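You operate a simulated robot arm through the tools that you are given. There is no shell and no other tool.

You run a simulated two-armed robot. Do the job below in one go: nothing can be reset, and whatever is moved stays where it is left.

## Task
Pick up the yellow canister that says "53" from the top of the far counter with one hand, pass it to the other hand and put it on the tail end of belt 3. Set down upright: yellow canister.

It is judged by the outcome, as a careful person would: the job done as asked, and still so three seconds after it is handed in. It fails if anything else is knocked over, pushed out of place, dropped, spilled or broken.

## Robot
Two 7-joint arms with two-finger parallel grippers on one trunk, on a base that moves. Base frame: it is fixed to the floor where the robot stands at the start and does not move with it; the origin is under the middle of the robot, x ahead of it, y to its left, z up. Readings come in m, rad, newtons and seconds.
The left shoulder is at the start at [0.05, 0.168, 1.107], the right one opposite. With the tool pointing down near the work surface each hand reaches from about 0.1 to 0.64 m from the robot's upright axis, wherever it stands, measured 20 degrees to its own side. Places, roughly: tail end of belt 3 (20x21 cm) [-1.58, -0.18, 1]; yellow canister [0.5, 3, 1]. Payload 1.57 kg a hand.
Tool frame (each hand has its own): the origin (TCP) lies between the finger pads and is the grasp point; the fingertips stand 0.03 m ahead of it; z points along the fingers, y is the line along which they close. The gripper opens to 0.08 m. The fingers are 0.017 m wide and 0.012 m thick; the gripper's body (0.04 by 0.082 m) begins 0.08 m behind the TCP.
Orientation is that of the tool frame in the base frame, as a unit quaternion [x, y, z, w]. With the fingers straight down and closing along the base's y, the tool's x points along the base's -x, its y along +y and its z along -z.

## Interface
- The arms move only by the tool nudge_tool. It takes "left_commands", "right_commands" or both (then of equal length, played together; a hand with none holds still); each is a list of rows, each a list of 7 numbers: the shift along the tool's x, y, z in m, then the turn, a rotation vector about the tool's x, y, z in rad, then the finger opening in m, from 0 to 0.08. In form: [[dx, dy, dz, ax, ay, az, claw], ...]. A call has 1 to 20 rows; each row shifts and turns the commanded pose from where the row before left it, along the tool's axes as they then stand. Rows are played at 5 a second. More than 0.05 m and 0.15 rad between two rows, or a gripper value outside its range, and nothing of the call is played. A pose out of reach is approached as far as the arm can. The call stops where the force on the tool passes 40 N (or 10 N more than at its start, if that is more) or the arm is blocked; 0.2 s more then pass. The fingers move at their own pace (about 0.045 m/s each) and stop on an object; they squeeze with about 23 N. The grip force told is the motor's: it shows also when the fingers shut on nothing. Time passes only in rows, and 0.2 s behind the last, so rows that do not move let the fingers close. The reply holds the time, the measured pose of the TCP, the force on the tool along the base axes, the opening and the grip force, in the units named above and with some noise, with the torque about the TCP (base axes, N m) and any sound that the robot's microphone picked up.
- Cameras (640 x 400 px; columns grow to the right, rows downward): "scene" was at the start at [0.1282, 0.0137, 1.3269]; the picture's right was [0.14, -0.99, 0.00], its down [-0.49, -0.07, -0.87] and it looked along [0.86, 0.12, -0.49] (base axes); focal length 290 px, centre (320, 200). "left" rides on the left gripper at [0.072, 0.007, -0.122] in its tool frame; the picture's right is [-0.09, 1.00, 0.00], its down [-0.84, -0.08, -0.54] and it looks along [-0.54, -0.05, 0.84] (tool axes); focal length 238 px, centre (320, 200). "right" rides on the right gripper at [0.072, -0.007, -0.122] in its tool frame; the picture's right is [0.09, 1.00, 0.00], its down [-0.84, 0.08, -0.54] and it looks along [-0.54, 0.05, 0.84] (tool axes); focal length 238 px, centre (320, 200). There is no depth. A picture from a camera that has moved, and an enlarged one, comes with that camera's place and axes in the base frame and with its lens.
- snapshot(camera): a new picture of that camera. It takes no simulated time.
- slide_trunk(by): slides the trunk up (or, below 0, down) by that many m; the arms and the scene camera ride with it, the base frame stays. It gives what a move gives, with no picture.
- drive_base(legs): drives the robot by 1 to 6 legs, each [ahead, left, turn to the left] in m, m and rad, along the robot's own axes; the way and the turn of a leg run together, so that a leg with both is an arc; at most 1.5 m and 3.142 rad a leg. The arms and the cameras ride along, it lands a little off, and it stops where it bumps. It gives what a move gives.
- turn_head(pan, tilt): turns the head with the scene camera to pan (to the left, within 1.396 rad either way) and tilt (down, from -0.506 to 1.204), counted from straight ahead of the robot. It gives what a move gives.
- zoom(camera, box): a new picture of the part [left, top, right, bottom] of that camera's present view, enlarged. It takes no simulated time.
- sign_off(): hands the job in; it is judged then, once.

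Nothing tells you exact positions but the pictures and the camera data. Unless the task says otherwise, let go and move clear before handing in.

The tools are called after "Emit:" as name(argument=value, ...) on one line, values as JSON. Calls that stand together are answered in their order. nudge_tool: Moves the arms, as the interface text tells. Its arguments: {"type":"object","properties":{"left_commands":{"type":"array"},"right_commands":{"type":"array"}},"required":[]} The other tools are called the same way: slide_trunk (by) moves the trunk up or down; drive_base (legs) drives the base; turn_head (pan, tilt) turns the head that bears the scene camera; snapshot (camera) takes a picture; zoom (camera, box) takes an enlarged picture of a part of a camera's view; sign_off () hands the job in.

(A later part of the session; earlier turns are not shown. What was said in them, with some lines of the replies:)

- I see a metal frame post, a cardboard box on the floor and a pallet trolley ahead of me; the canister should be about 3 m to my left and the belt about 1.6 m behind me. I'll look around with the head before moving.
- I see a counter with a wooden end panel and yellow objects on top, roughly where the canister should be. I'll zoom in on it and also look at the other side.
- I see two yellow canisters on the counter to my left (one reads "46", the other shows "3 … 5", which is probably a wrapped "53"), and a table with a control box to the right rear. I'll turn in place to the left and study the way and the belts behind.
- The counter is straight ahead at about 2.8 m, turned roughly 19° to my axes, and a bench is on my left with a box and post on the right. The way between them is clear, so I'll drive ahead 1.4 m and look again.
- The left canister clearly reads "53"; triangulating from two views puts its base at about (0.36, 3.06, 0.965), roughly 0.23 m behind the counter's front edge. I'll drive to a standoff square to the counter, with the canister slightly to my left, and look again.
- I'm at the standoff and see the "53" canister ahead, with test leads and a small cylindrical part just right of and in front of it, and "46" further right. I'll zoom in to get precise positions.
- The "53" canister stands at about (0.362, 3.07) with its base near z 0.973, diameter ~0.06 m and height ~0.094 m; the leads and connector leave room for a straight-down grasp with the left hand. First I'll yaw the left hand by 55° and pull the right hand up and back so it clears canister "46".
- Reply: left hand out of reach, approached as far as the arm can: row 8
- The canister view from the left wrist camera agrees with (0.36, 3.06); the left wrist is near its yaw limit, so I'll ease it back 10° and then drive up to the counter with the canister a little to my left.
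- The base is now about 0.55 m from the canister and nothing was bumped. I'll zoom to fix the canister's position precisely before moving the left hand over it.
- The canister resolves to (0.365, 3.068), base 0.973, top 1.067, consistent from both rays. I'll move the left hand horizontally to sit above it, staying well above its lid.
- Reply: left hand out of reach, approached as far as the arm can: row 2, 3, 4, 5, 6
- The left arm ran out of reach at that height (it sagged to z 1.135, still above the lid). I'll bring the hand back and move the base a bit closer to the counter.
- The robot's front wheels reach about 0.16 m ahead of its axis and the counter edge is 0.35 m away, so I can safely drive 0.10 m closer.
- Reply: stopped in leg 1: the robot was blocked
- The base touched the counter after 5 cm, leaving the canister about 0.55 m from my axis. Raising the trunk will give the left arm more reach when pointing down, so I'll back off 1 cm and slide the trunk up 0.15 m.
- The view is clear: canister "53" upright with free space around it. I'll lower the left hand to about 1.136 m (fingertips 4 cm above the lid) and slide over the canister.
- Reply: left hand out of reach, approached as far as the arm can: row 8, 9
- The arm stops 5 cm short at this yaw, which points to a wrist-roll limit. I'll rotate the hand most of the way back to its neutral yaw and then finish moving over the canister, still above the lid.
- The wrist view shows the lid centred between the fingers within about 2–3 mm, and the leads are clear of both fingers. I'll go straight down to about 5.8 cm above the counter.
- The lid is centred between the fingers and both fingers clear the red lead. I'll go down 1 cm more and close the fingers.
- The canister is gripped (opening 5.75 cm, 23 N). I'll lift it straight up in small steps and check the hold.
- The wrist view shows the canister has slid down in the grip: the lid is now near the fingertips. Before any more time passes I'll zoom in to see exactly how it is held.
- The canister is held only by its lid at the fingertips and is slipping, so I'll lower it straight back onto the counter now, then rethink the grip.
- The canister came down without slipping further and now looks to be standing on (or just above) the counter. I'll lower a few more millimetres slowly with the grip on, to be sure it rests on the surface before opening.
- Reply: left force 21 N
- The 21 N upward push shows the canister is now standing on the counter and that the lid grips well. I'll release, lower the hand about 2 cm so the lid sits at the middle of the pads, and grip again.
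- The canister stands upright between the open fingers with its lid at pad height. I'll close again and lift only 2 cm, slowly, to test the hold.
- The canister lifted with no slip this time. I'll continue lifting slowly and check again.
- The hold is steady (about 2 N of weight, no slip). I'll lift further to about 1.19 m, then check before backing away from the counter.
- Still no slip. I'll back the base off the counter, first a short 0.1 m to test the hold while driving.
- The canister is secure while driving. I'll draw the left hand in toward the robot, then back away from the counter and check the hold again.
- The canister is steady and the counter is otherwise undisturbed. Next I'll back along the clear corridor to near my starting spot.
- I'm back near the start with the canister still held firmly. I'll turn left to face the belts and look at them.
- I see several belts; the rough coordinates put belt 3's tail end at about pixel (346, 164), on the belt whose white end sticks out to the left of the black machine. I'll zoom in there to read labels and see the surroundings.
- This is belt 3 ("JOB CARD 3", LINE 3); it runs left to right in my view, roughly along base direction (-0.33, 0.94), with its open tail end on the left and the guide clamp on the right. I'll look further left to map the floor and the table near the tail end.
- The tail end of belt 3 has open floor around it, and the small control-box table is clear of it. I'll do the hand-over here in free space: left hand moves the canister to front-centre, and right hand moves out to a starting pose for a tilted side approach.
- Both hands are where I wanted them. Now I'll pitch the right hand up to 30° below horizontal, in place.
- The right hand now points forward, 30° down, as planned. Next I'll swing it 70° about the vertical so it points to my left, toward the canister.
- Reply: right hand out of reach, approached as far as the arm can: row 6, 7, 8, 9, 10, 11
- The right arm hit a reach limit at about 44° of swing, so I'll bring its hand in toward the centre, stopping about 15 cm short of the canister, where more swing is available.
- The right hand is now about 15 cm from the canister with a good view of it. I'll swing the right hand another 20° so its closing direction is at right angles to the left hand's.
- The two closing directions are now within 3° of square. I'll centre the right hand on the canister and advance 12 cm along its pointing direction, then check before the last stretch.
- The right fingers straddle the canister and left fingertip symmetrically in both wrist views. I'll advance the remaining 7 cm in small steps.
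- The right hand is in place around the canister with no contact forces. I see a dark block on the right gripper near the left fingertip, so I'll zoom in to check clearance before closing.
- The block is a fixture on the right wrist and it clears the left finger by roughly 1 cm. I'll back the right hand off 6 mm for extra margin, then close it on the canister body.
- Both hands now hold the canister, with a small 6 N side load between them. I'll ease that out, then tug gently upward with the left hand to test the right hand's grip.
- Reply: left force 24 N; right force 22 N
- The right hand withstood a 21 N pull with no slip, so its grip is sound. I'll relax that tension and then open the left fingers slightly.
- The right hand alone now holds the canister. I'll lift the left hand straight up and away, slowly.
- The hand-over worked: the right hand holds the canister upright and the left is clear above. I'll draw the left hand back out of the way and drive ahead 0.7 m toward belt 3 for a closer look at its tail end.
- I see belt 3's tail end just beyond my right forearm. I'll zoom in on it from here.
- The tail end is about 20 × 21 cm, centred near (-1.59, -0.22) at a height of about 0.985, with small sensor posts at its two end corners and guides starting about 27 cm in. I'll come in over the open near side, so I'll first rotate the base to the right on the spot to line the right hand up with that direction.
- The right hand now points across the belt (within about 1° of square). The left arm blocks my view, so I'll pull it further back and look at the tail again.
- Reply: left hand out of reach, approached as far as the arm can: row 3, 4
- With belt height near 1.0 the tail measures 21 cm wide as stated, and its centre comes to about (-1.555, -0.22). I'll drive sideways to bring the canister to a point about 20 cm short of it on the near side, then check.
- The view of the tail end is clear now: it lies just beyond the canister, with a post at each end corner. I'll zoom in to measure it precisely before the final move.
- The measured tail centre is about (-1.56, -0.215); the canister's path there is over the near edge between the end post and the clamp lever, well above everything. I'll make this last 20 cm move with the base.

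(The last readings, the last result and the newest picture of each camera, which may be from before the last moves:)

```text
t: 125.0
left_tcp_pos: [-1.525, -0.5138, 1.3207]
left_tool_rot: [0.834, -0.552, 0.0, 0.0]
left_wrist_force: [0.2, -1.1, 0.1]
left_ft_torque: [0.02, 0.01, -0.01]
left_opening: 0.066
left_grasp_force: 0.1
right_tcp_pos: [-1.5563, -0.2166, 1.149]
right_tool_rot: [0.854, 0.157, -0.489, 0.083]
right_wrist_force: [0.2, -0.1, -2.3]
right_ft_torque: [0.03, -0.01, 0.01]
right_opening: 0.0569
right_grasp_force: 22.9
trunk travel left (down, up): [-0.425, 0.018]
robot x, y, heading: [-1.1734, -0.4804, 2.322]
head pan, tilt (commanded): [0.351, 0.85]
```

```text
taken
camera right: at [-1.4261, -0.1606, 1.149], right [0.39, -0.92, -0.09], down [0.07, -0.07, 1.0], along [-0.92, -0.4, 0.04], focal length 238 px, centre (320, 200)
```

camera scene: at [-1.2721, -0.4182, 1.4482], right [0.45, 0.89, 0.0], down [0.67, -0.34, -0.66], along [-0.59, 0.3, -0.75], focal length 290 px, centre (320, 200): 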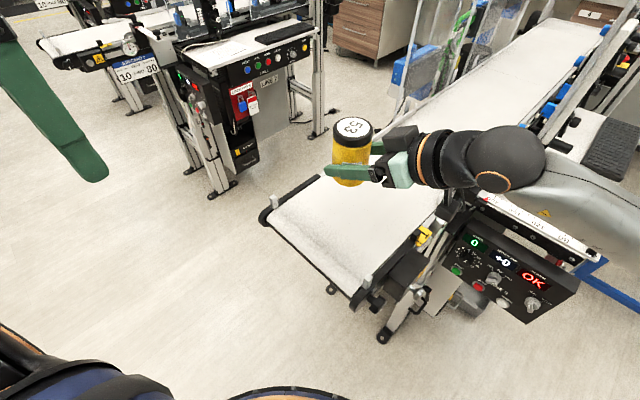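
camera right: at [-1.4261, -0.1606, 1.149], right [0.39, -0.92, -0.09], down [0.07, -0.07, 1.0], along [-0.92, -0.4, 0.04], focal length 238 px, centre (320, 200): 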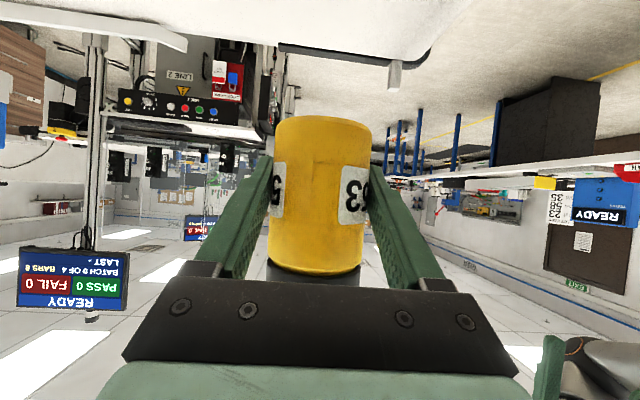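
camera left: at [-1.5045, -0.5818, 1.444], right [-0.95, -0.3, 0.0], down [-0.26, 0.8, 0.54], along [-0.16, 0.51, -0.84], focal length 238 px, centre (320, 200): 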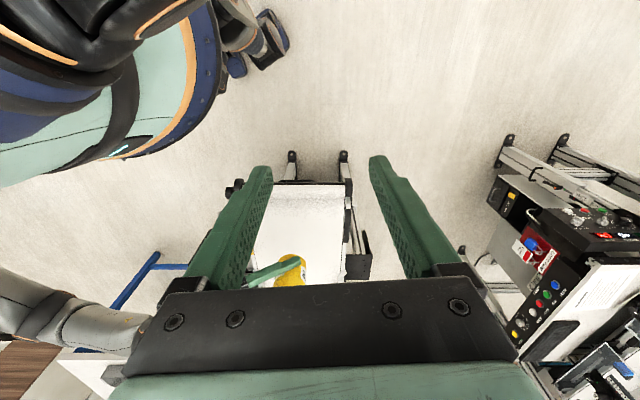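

The canister is now above the tail end and clear of everything. My concern is the right wrist camera, which hangs lowest on the near side above the black motor box, so I'll zoom in on that area to judge its height.

Emit:
zoom(camera="scene", box=[320, 120, 480, 320])

Emit:
zoom(camera="scene", box=[250, 110, 490, 310])

Emit:
zoom(camera="left", box=[220, 140, 380, 300])

```text
2.00 times, centred on (400, 220) of scene
camera zoom: at [-1.2721, -0.4182, 1.4482], right [0.45, 0.89, 0.0], down [0.67, -0.34, -0.66], along [-0.59, 0.3, -0.75], focal length 579 px, centre (160, 160)
```

zoom: 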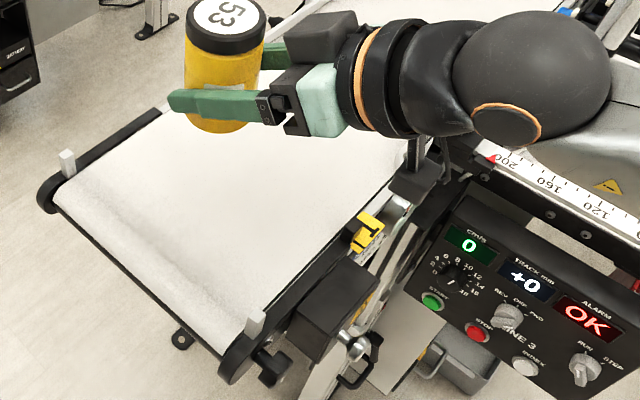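

```text
2.00 times, centred on (370, 210) of scene
camera zoom: at [-1.2721, -0.4182, 1.4482], right [0.45, 0.89, 0.0], down [0.67, -0.34, -0.66], along [-0.59, 0.3, -0.75], focal length 579 px, centre (220, 180)
```

zoom: 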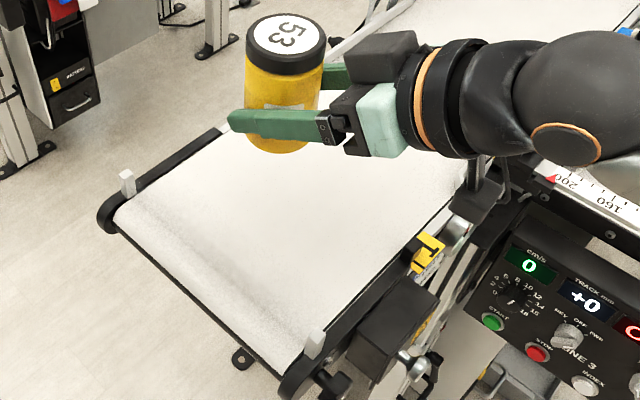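

```text
2.50 times, centred on (300, 220) of left
camera zoom: at [-1.5045, -0.5818, 1.444], right [-0.95, -0.3, 0.0], down [-0.26, 0.8, 0.54], along [-0.16, 0.51, -0.84], focal length 596 px, centre (370, 150)
```

zoom: 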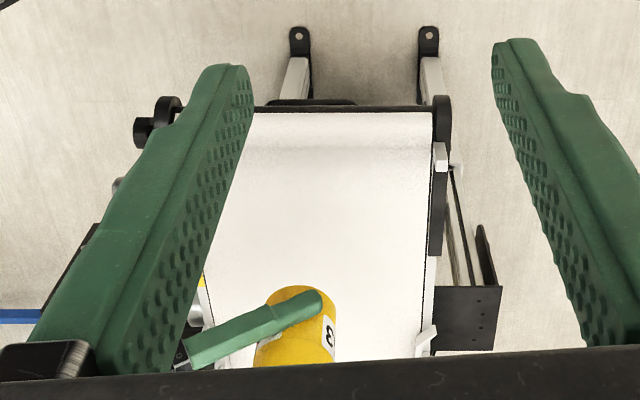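

The motor box top is at about belt level, so the wrist camera should clear it by 1–2 cm when the canister touches down. The canister's axis is centred on the tail, so I'll lower the trunk 7 cm and check.

Emit:
slide_trunk(by=-0.07)

Emit:
snapshot(camera="right")

Emit:
zoom(camera="scene", box=[250, 110, 490, 310])

Emit:
zoom(camera="left", box=[220, 140, 380, 300])

```text
t: 126.1
left_tcp_pos: [-1.5254, -0.5132, 1.2516]
left_tool_rot: [0.834, -0.552, 0.001, 0.0]
left_wrist_force: [-0.3, -1.7, -0.7]
left_ft_torque: [-0.01, 0.03, 0.0]
left_opening: 0.0659
left_grasp_force: 0.0
right_tcp_pos: [-1.5571, -0.218, 1.0803]
right_tool_rot: [0.854, 0.158, -0.489, 0.082]
right_wrist_force: [0.3, 1.3, -2.3]
right_ft_torque: [0.04, -0.05, -0.01]
right_opening: 0.0573
right_grasp_force: 23.0
trunk travel left (down, up): [-0.355, 0.088]
robot x, y, heading: [-1.1712, -0.4817, 2.324]
head pan, tilt (commanded): [0.351, 0.85]
```

```text
taken
camera right: at [-1.4261, -0.1607, 1.0792], right [0.39, -0.92, -0.09], down [0.07, -0.07, 0.99], along [-0.92, -0.4, 0.04], focal length 238 px, centre (320, 200)
```

right: 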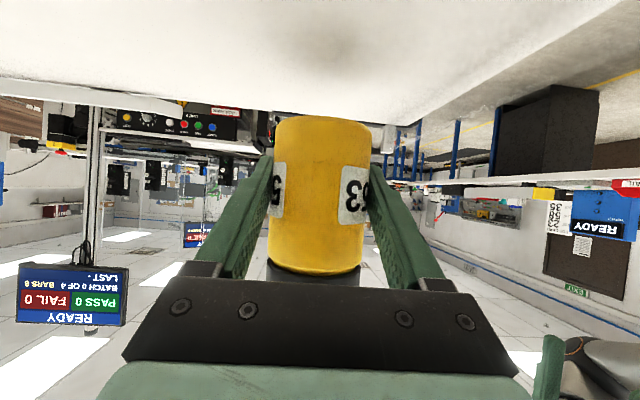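

```text
2.00 times, centred on (370, 210) of scene
camera zoom: at [-1.272, -0.4183, 1.3782], right [0.45, 0.89, 0.0], down [0.67, -0.34, -0.66], along [-0.59, 0.3, -0.75], focal length 579 px, centre (220, 180)
```

zoom: 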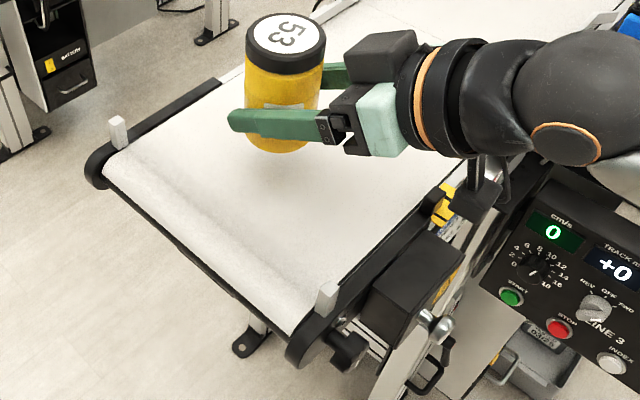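

```text
2.50 times, centred on (300, 220) of left
camera zoom: at [-1.5044, -0.5819, 1.374], right [-0.95, -0.3, 0.0], down [-0.26, 0.8, 0.54], along [-0.16, 0.51, -0.84], focal length 596 px, centre (370, 150)
```

zoom: 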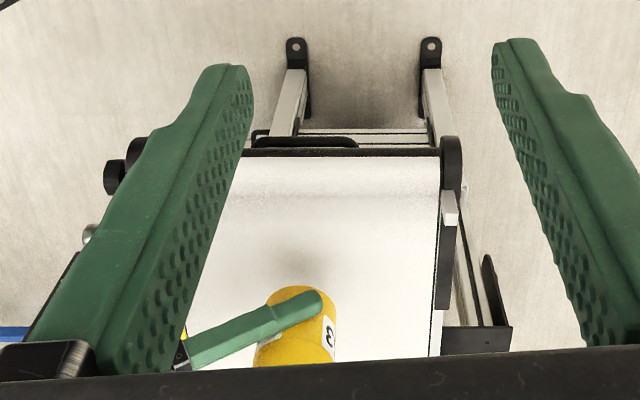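

All clear so far; the canister's shadow is falling on the middle of the tail section. I'll lower another 2.5 cm with the arm in small steps, watching the force.

Emit:
nudge_tool(right_commands=[[0.0043, 0.0001, 0.0025, 0, 0, 0, 0.03], [0.0043, 0.0001, 0.0025, 0, 0, 0, 0.03], [0.0043, 0.0001, 0.0025, 0, 0, 0, 0.03], [0.0043, 0.0001, 0.0025, 0, 0, 0, 0.03], [0.0043, 0.0001, 0.0025, 0, 0, 0, 0.03], [0, 0, 0, 0, 0, 0, 0.03]])

Emit:
snapshot(camera="right")

Emit:
zoom(camera="scene", box=[250, 110, 490, 310])

```text
t: 127.5
left_tcp_pos: [-1.5254, -0.5149, 1.2519]
left_tool_rot: [0.834, -0.552, 0.001, 0.0]
left_wrist_force: [-0.6, 0.2, -0.2]
left_ft_torque: [0.01, -0.03, -0.01]
left_opening: 0.066
left_grasp_force: 0.1
right_tcp_pos: [-1.558, -0.2158, 1.0534]
right_tool_rot: [0.854, 0.157, -0.489, 0.083]
right_wrist_force: [0.0, 0.6, -1.6]
right_ft_torque: [0.0, -0.04, -0.01]
right_opening: 0.0572
right_grasp_force: 22.5
trunk travel left (down, up): [-0.355, 0.088]
robot x, y, heading: [-1.1721, -0.4837, 2.323]
head pan, tilt (commanded): [0.351, 0.85]
```

```text
taken
camera right: at [-1.4265, -0.1589, 1.0536], right [0.39, -0.92, -0.09], down [0.07, -0.07, 0.99], along [-0.92, -0.4, 0.04], focal length 238 px, centre (320, 200)
```

right: 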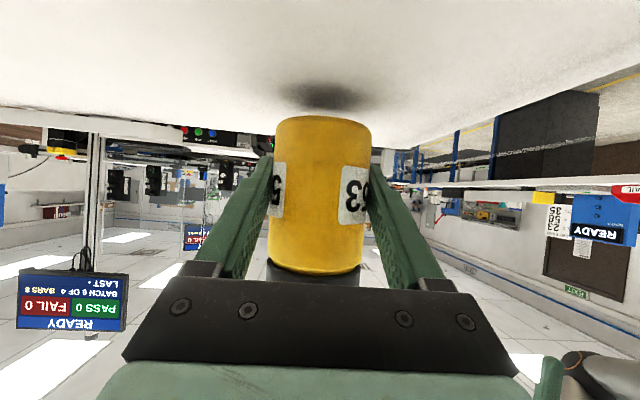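

```text
2.00 times, centred on (370, 210) of scene
camera zoom: at [-1.2721, -0.4182, 1.3782], right [0.45, 0.89, 0.0], down [0.67, -0.34, -0.66], along [-0.59, 0.3, -0.75], focal length 579 px, centre (220, 180)
```

zoom: 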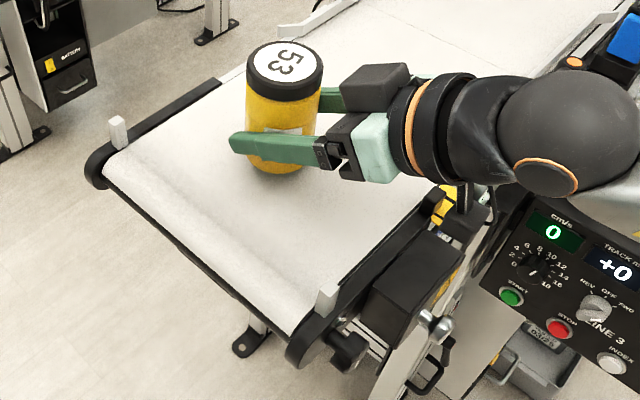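

The canister's bottom is now about 1–2 cm above the belt, judging by its shadow. I'll creep down 3 mm at a time and check for touch-down.

Emit:
nudge_tool(right_commands=[[0.0026, 0, 0.0015, 0, 0, 0, 0.03], [0.0026, 0, 0.0015, 0, 0, 0, 0.03], [0.0026, 0, 0.0015, 0, 0, 0, 0.03], [0, 0, 0, 0, 0, 0, 0.03]])

Emit:
snapshot(camera="right")

Emit:
zoom(camera="scene", box=[320, 120, 480, 220])

```text
t: 128.5
left_tcp_pos: [-1.5251, -0.5141, 1.2516]
left_tool_rot: [0.834, -0.552, 0.001, 0.0]
left_wrist_force: [0.2, -0.2, 0.0]
left_ft_torque: [-0.02, 0.03, 0.0]
left_opening: 0.0661
left_grasp_force: 0.1
right_tcp_pos: [-1.5558, -0.2172, 1.0443]
right_tool_rot: [0.854, 0.158, -0.49, 0.083]
right_wrist_force: [0.0, 0.8, -2.0]
right_ft_torque: [0.01, 0.03, 0.03]
right_opening: 0.0569
right_grasp_force: 23.0
trunk travel left (down, up): [-0.355, 0.088]
robot x, y, heading: [-1.1728, -0.4837, 2.325]
head pan, tilt (commanded): [0.351, 0.85]
```

```text
taken
camera right: at [-1.4257, -0.1605, 1.0445], right [0.39, -0.92, -0.09], down [0.07, -0.07, 1.0], along [-0.92, -0.4, 0.04], focal length 238 px, centre (320, 200)
```

right: 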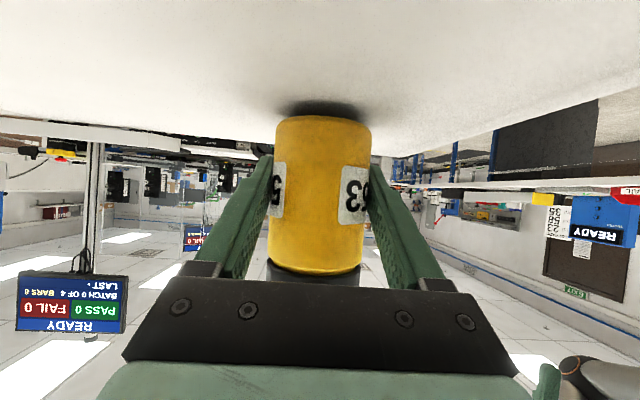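

```text
4.00 times, centred on (400, 170) of scene
camera zoom: at [-1.2721, -0.4182, 1.3782], right [0.45, 0.89, 0.0], down [0.67, -0.34, -0.66], along [-0.59, 0.3, -0.75], focal length 1159 px, centre (0, 320)
```

zoom: 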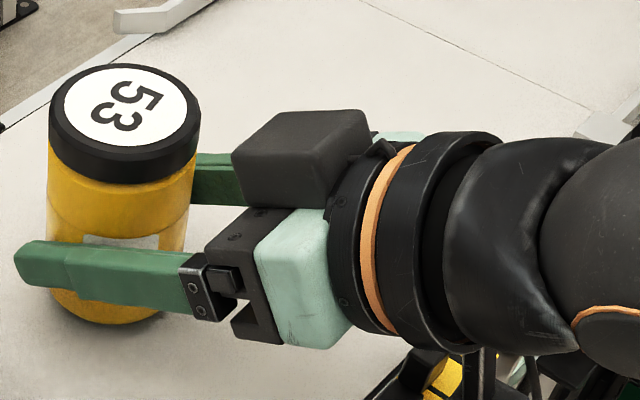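

Emit:
nudge_tool(right_commands=[[0.0022, 0, 0.0013, 0, 0, 0, 0.03], [0.0022, 0, 0.0013, 0, 0, 0, 0.03], [0, 0, 0, 0, 0, 0, 0.03]])

Emit:
snapshot(camera="right")

```text
t: 129.3
left_tcp_pos: [-1.5266, -0.5137, 1.2511]
left_tool_rot: [0.834, -0.552, 0.001, 0.0]
left_wrist_force: [0.2, -0.1, -0.4]
left_ft_torque: [0.0, 0.02, -0.01]
left_opening: 0.0657
left_grasp_force: 0.0
right_tcp_pos: [-1.5566, -0.2165, 1.0389]
right_tool_rot: [0.854, 0.157, -0.489, 0.082]
right_wrist_force: [-0.3, 0.5, -2.1]
right_ft_torque: [0.0, -0.02, -0.01]
right_opening: 0.0569
right_grasp_force: 22.8
trunk travel left (down, up): [-0.355, 0.088]
robot x, y, heading: [-1.1739, -0.4832, 2.324]
head pan, tilt (commanded): [0.351, 0.85]
```

```text
taken
camera right: at [-1.4259, -0.1597, 1.0399], right [0.39, -0.92, -0.09], down [0.07, -0.07, 0.99], along [-0.92, -0.4, 0.04], focal length 238 px, centre (320, 200)
```

right: 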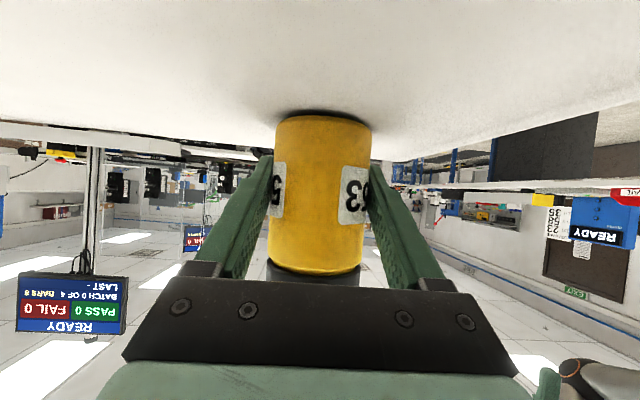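

The contact shadow is almost closed but there is still no upward force. I'll continue in 2 mm steps.

Emit:
nudge_tool(right_commands=[[0.0017, 0, 0.001, 0, 0, 0, 0.03], [0.0017, 0, 0.001, 0, 0, 0, 0.03], [0, 0, 0, 0, 0, 0, 0.03]])

Emit:
snapshot(camera="right")

```text
t: 130.1
left_tcp_pos: [-1.5251, -0.5151, 1.2518]
left_tool_rot: [0.834, -0.552, 0.001, 0.0]
left_wrist_force: [0.3, 0.1, -0.5]
left_ft_torque: [-0.02, -0.01, 0.01]
left_opening: 0.066
left_grasp_force: 0.0
right_tcp_pos: [-1.5561, -0.2163, 1.0385]
right_tool_rot: [0.853, 0.157, -0.49, 0.082]
right_wrist_force: [2.0, 0.6, 4.4]
right_ft_torque: [-0.17, -0.02, 0.06]
right_opening: 0.057
right_grasp_force: 22.6
trunk travel left (down, up): [-0.355, 0.088]
robot x, y, heading: [-1.1718, -0.4781, 2.329]
head pan, tilt (commanded): [0.351, 0.85]
```

```text
taken
camera right: at [-1.4255, -0.16, 1.0374], right [0.39, -0.92, -0.09], down [0.08, -0.07, 0.99], along [-0.92, -0.4, 0.04], focal length 238 px, centre (320, 200)
```

right: 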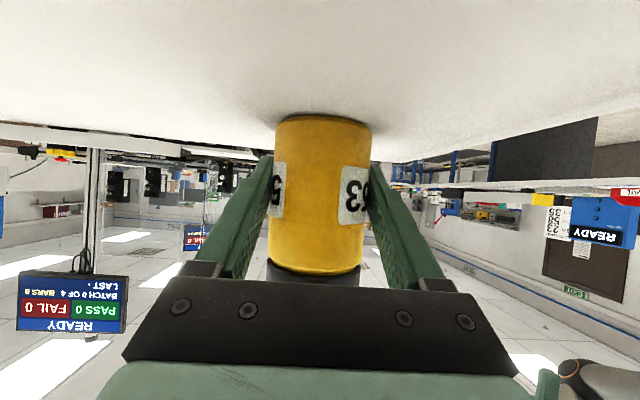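

The force has gone from -2 N to +4.4 N with little torque, so the canister itself has touched the belt. I'll seat it 1 mm more and then open the fingers.

Emit:
nudge_tool(right_commands=[[0.0009, 0, 0.0005, 0, 0, 0, 0.03], [0, 0, 0, 0, 0, 0, 0.03]])

Emit:
nudge_tool(right_commands=[[0, 0, 0, 0, 0, 0, 0.062], [0, 0, 0, 0, 0, 0, 0.07], [0, 0, 0, 0, 0, 0, 0.08], [0, 0, 0, 0, 0, 0, 0.08]])

Emit:
snapshot(camera="right")

Emit:
zoom(camera="scene", box=[320, 120, 480, 220])

```text
t: 130.7
left_tcp_pos: [-1.5238, -0.5156, 1.2518]
left_tool_rot: [0.834, -0.552, 0.001, 0.001]
left_wrist_force: [-0.6, -0.3, 0.8]
left_ft_torque: [0.02, -0.01, 0.01]
left_opening: 0.0659
left_grasp_force: 0.1
right_tcp_pos: [-1.556, -0.2162, 1.0383]
right_tool_rot: [0.853, 0.157, -0.492, 0.082]
right_wrist_force: [3.5, 2.0, 12.3]
right_ft_torque: [-0.36, -0.11, 0.13]
right_opening: 0.0569
right_grasp_force: 23.0
trunk travel left (down, up): [-0.355, 0.088]
robot x, y, heading: [-1.1686, -0.4822, 2.325]
head pan, tilt (commanded): [0.351, 0.85]
```

```text
t: 131.7
left_tcp_pos: [-1.5245, -0.5138, 1.2525]
left_tool_rot: [0.834, -0.552, 0.001, 0.0]
left_wrist_force: [0.6, 0.1, 0.6]
left_ft_torque: [0.0, 0.01, -0.03]
left_opening: 0.066
left_grasp_force: 0.1
right_tcp_pos: [-1.5568, -0.2165, 1.0361]
right_tool_rot: [0.854, 0.157, -0.489, 0.082]
right_wrist_force: [0.0, 0.1, 0.3]
right_ft_torque: [-0.01, 0.01, 0.0]
right_opening: 0.0799
right_grasp_force: 0.1
trunk travel left (down, up): [-0.355, 0.088]
robot x, y, heading: [-1.1722, -0.4829, 2.328]
head pan, tilt (commanded): [0.351, 0.85]
```

```text
taken
camera right: at [-1.426, -0.1598, 1.0353], right [0.39, -0.92, -0.09], down [0.07, -0.07, 0.99], along [-0.92, -0.4, 0.04], focal length 238 px, centre (320, 200)
```

right: 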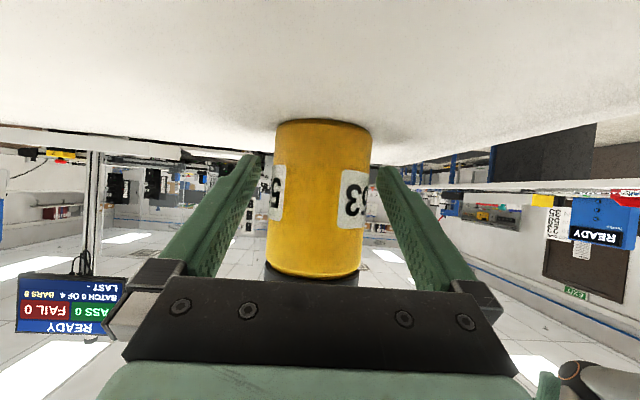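

```text
4.00 times, centred on (400, 170) of scene
camera zoom: at [-1.272, -0.4183, 1.3782], right [0.45, 0.89, 0.0], down [0.67, -0.34, -0.66], along [-0.59, 0.3, -0.75], focal length 1159 px, centre (0, 320)
```

zoom: 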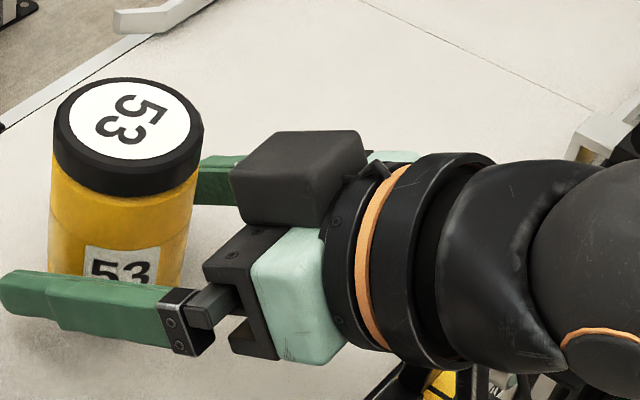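

The canister stands upright on the belt and the fingers are open around it. I'll withdraw the right hand straight back along its pointing direction, which also lifts it.

Emit:
nudge_tool(right_commands=[[0, 0, -0.01, 0, 0, 0, 0.08], [0, 0, -0.015, 0, 0, 0, 0.08], [0, 0, -0.02, 0, 0, 0, 0.08], [0, 0, -0.02, 0, 0, 0, 0.08], [0, 0, -0.025, 0, 0, 0, 0.08], [0, 0, -0.025, 0, 0, 0, 0.08], [0, 0, -0.025, 0, 0, 0, 0.08], [0, 0, 0, 0, 0, 0, 0.08]])

Emit:
snapshot(camera="right")

Emit:
snapshot(camera="scene")

```text
t: 133.5
left_tcp_pos: [-1.5258, -0.5143, 1.2515]
left_tool_rot: [0.834, -0.552, 0.001, 0.0]
left_wrist_force: [-0.2, 0.2, 0.6]
left_ft_torque: [0.01, -0.01, -0.02]
left_opening: 0.066
left_grasp_force: 0.2
right_tcp_pos: [-1.4443, -0.1777, 1.1043]
right_tool_rot: [0.854, 0.158, -0.49, 0.083]
right_wrist_force: [0.2, 0.0, -1.2]
right_ft_torque: [0.0, 0.0, 0.0]
right_opening: 0.08
right_grasp_force: 0.0
trunk travel left (down, up): [-0.355, 0.088]
robot x, y, heading: [-1.1746, -0.4869, 2.327]
head pan, tilt (commanded): [0.351, 0.85]
```

```text
taken
camera right: at [-1.3145, -0.1209, 1.1044], right [0.39, -0.92, -0.09], down [0.07, -0.07, 0.99], along [-0.92, -0.4, 0.04], focal length 238 px, centre (320, 200)
```

right: 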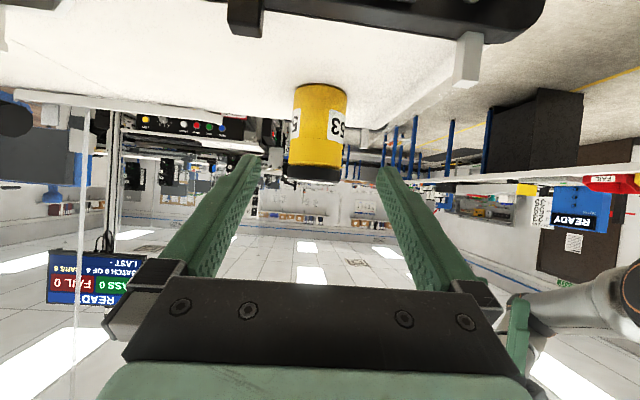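

```text
taken
camera scene: at [-1.2722, -0.4183, 1.3782], right [0.45, 0.89, 0.0], down [0.67, -0.34, -0.66], along [-0.59, 0.3, -0.75], focal length 290 px, centre (320, 200)
```

scene: 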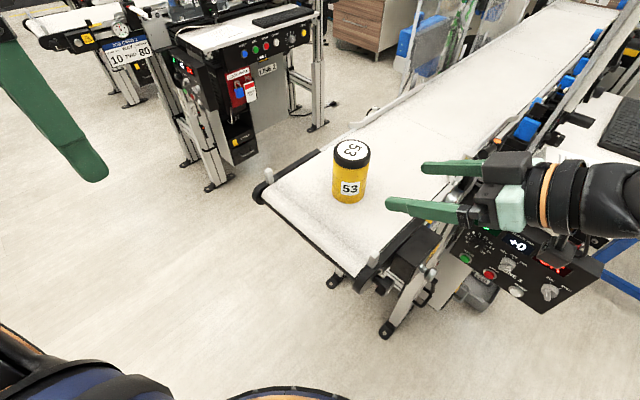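

The canister stands upright and alone on the tail end of belt 3 at about (-1.555, -0.22). I'll back the robot away the way it came and take a last look.

Emit:
drive_base(legs=[[-0.084, -0.177, 0]])

Emit:
turn_head(pan=0.5, tilt=0.7)

Emit:
snapshot(camera="scene")

Emit:
zoom(camera="scene", box=[200, 100, 440, 250])

```text
t: 135.7
left_tcp_pos: [-1.3388, -0.4563, 1.2515]
left_tool_rot: [0.835, -0.55, 0.001, 0.0]
left_wrist_force: [0.4, 0.2, -0.1]
left_ft_torque: [-0.01, -0.01, 0.0]
left_opening: 0.0657
left_grasp_force: 0.0
right_tcp_pos: [-1.2587, -0.1208, 1.1044]
right_tool_rot: [0.854, 0.159, -0.489, 0.083]
right_wrist_force: [0.3, -0.2, 0.6]
right_ft_torque: [-0.03, 0.0, -0.01]
right_opening: 0.0798
right_grasp_force: 0.1
trunk travel left (down, up): [-0.355, 0.088]
robot x, y, heading: [-0.9881, -0.4257, 2.327]
head pan, tilt (commanded): [0.351, 0.85]
```

```text
t: 136.4
left_tcp_pos: [-1.3393, -0.4576, 1.2514]
left_tool_rot: [0.835, -0.55, 0.001, 0.0]
left_wrist_force: [-0.5, 0.4, 0.2]
left_ft_torque: [0.01, 0.05, 0.02]
left_opening: 0.0659
left_grasp_force: 0.0
right_tcp_pos: [-1.2599, -0.1199, 1.1042]
right_tool_rot: [0.853, 0.159, -0.489, 0.083]
right_wrist_force: [0.0, -0.2, -0.6]
right_ft_torque: [0.01, 0.0, 0.03]
right_opening: 0.08
right_grasp_force: 0.1
trunk travel left (down, up): [-0.355, 0.088]
robot x, y, heading: [-0.9844, -0.4256, 2.327]
head pan, tilt (commanded): [0.499, 0.7]
```

```text
taken
camera scene: at [-1.0964, -0.3691, 1.3904], right [0.31, 0.95, 0.0], down [0.61, -0.2, -0.76], along [-0.73, 0.24, -0.64], focal length 290 px, centre (320, 200)
```

scene: 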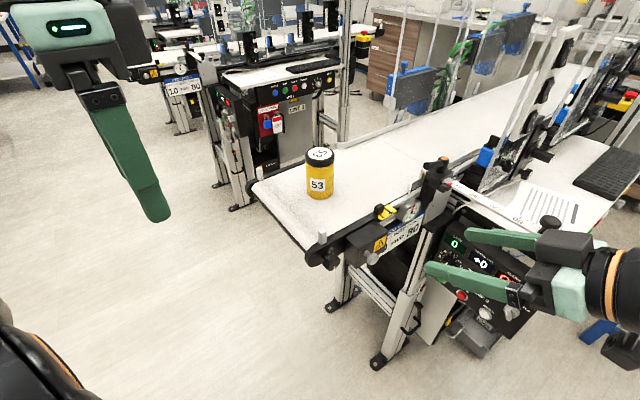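

```text
2.67 times, centred on (320, 175) of scene
camera zoom: at [-1.0964, -0.3691, 1.3904], right [0.31, 0.95, 0.0], down [0.61, -0.2, -0.76], along [-0.73, 0.24, -0.64], focal length 772 px, centre (320, 267)
```

zoom: 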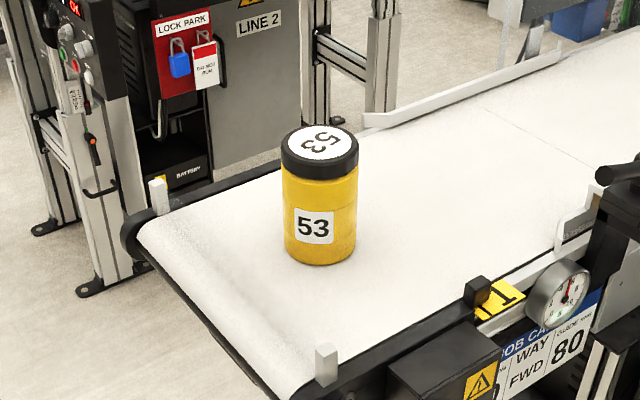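

The yellow canister "53" stands upright on the tail end of belt 3, both hands are empty and clear, and the posts, gauge and lever around it look undisturbed. The job is done, so I'll hand it in.

Emit:
sign_off()

```text
The job is handed in.
```

The yellow canister "53" is standing upright on the tail end of belt 3, roughly in the middle of it, and I've handed the job in. The left hand picked it up from the counter, passed it to the right hand in mid-air, and the right hand set it down. Both hands are empty and the robot has backed away.

- **Slip on the first lift:** the canister slid down in the left fingers, so I set it back on the counter and gripped it again higher up. It didn't slip after that.
- **Bump at the counter:** the base bumped the counter once as I drove up to it. In later pictures the counter and everything on it looked undisturbed.

In the last picture the canister was standing by itself, and the posts, gauge and lever around it looked undisturbed. I haven't had the result of the judging.
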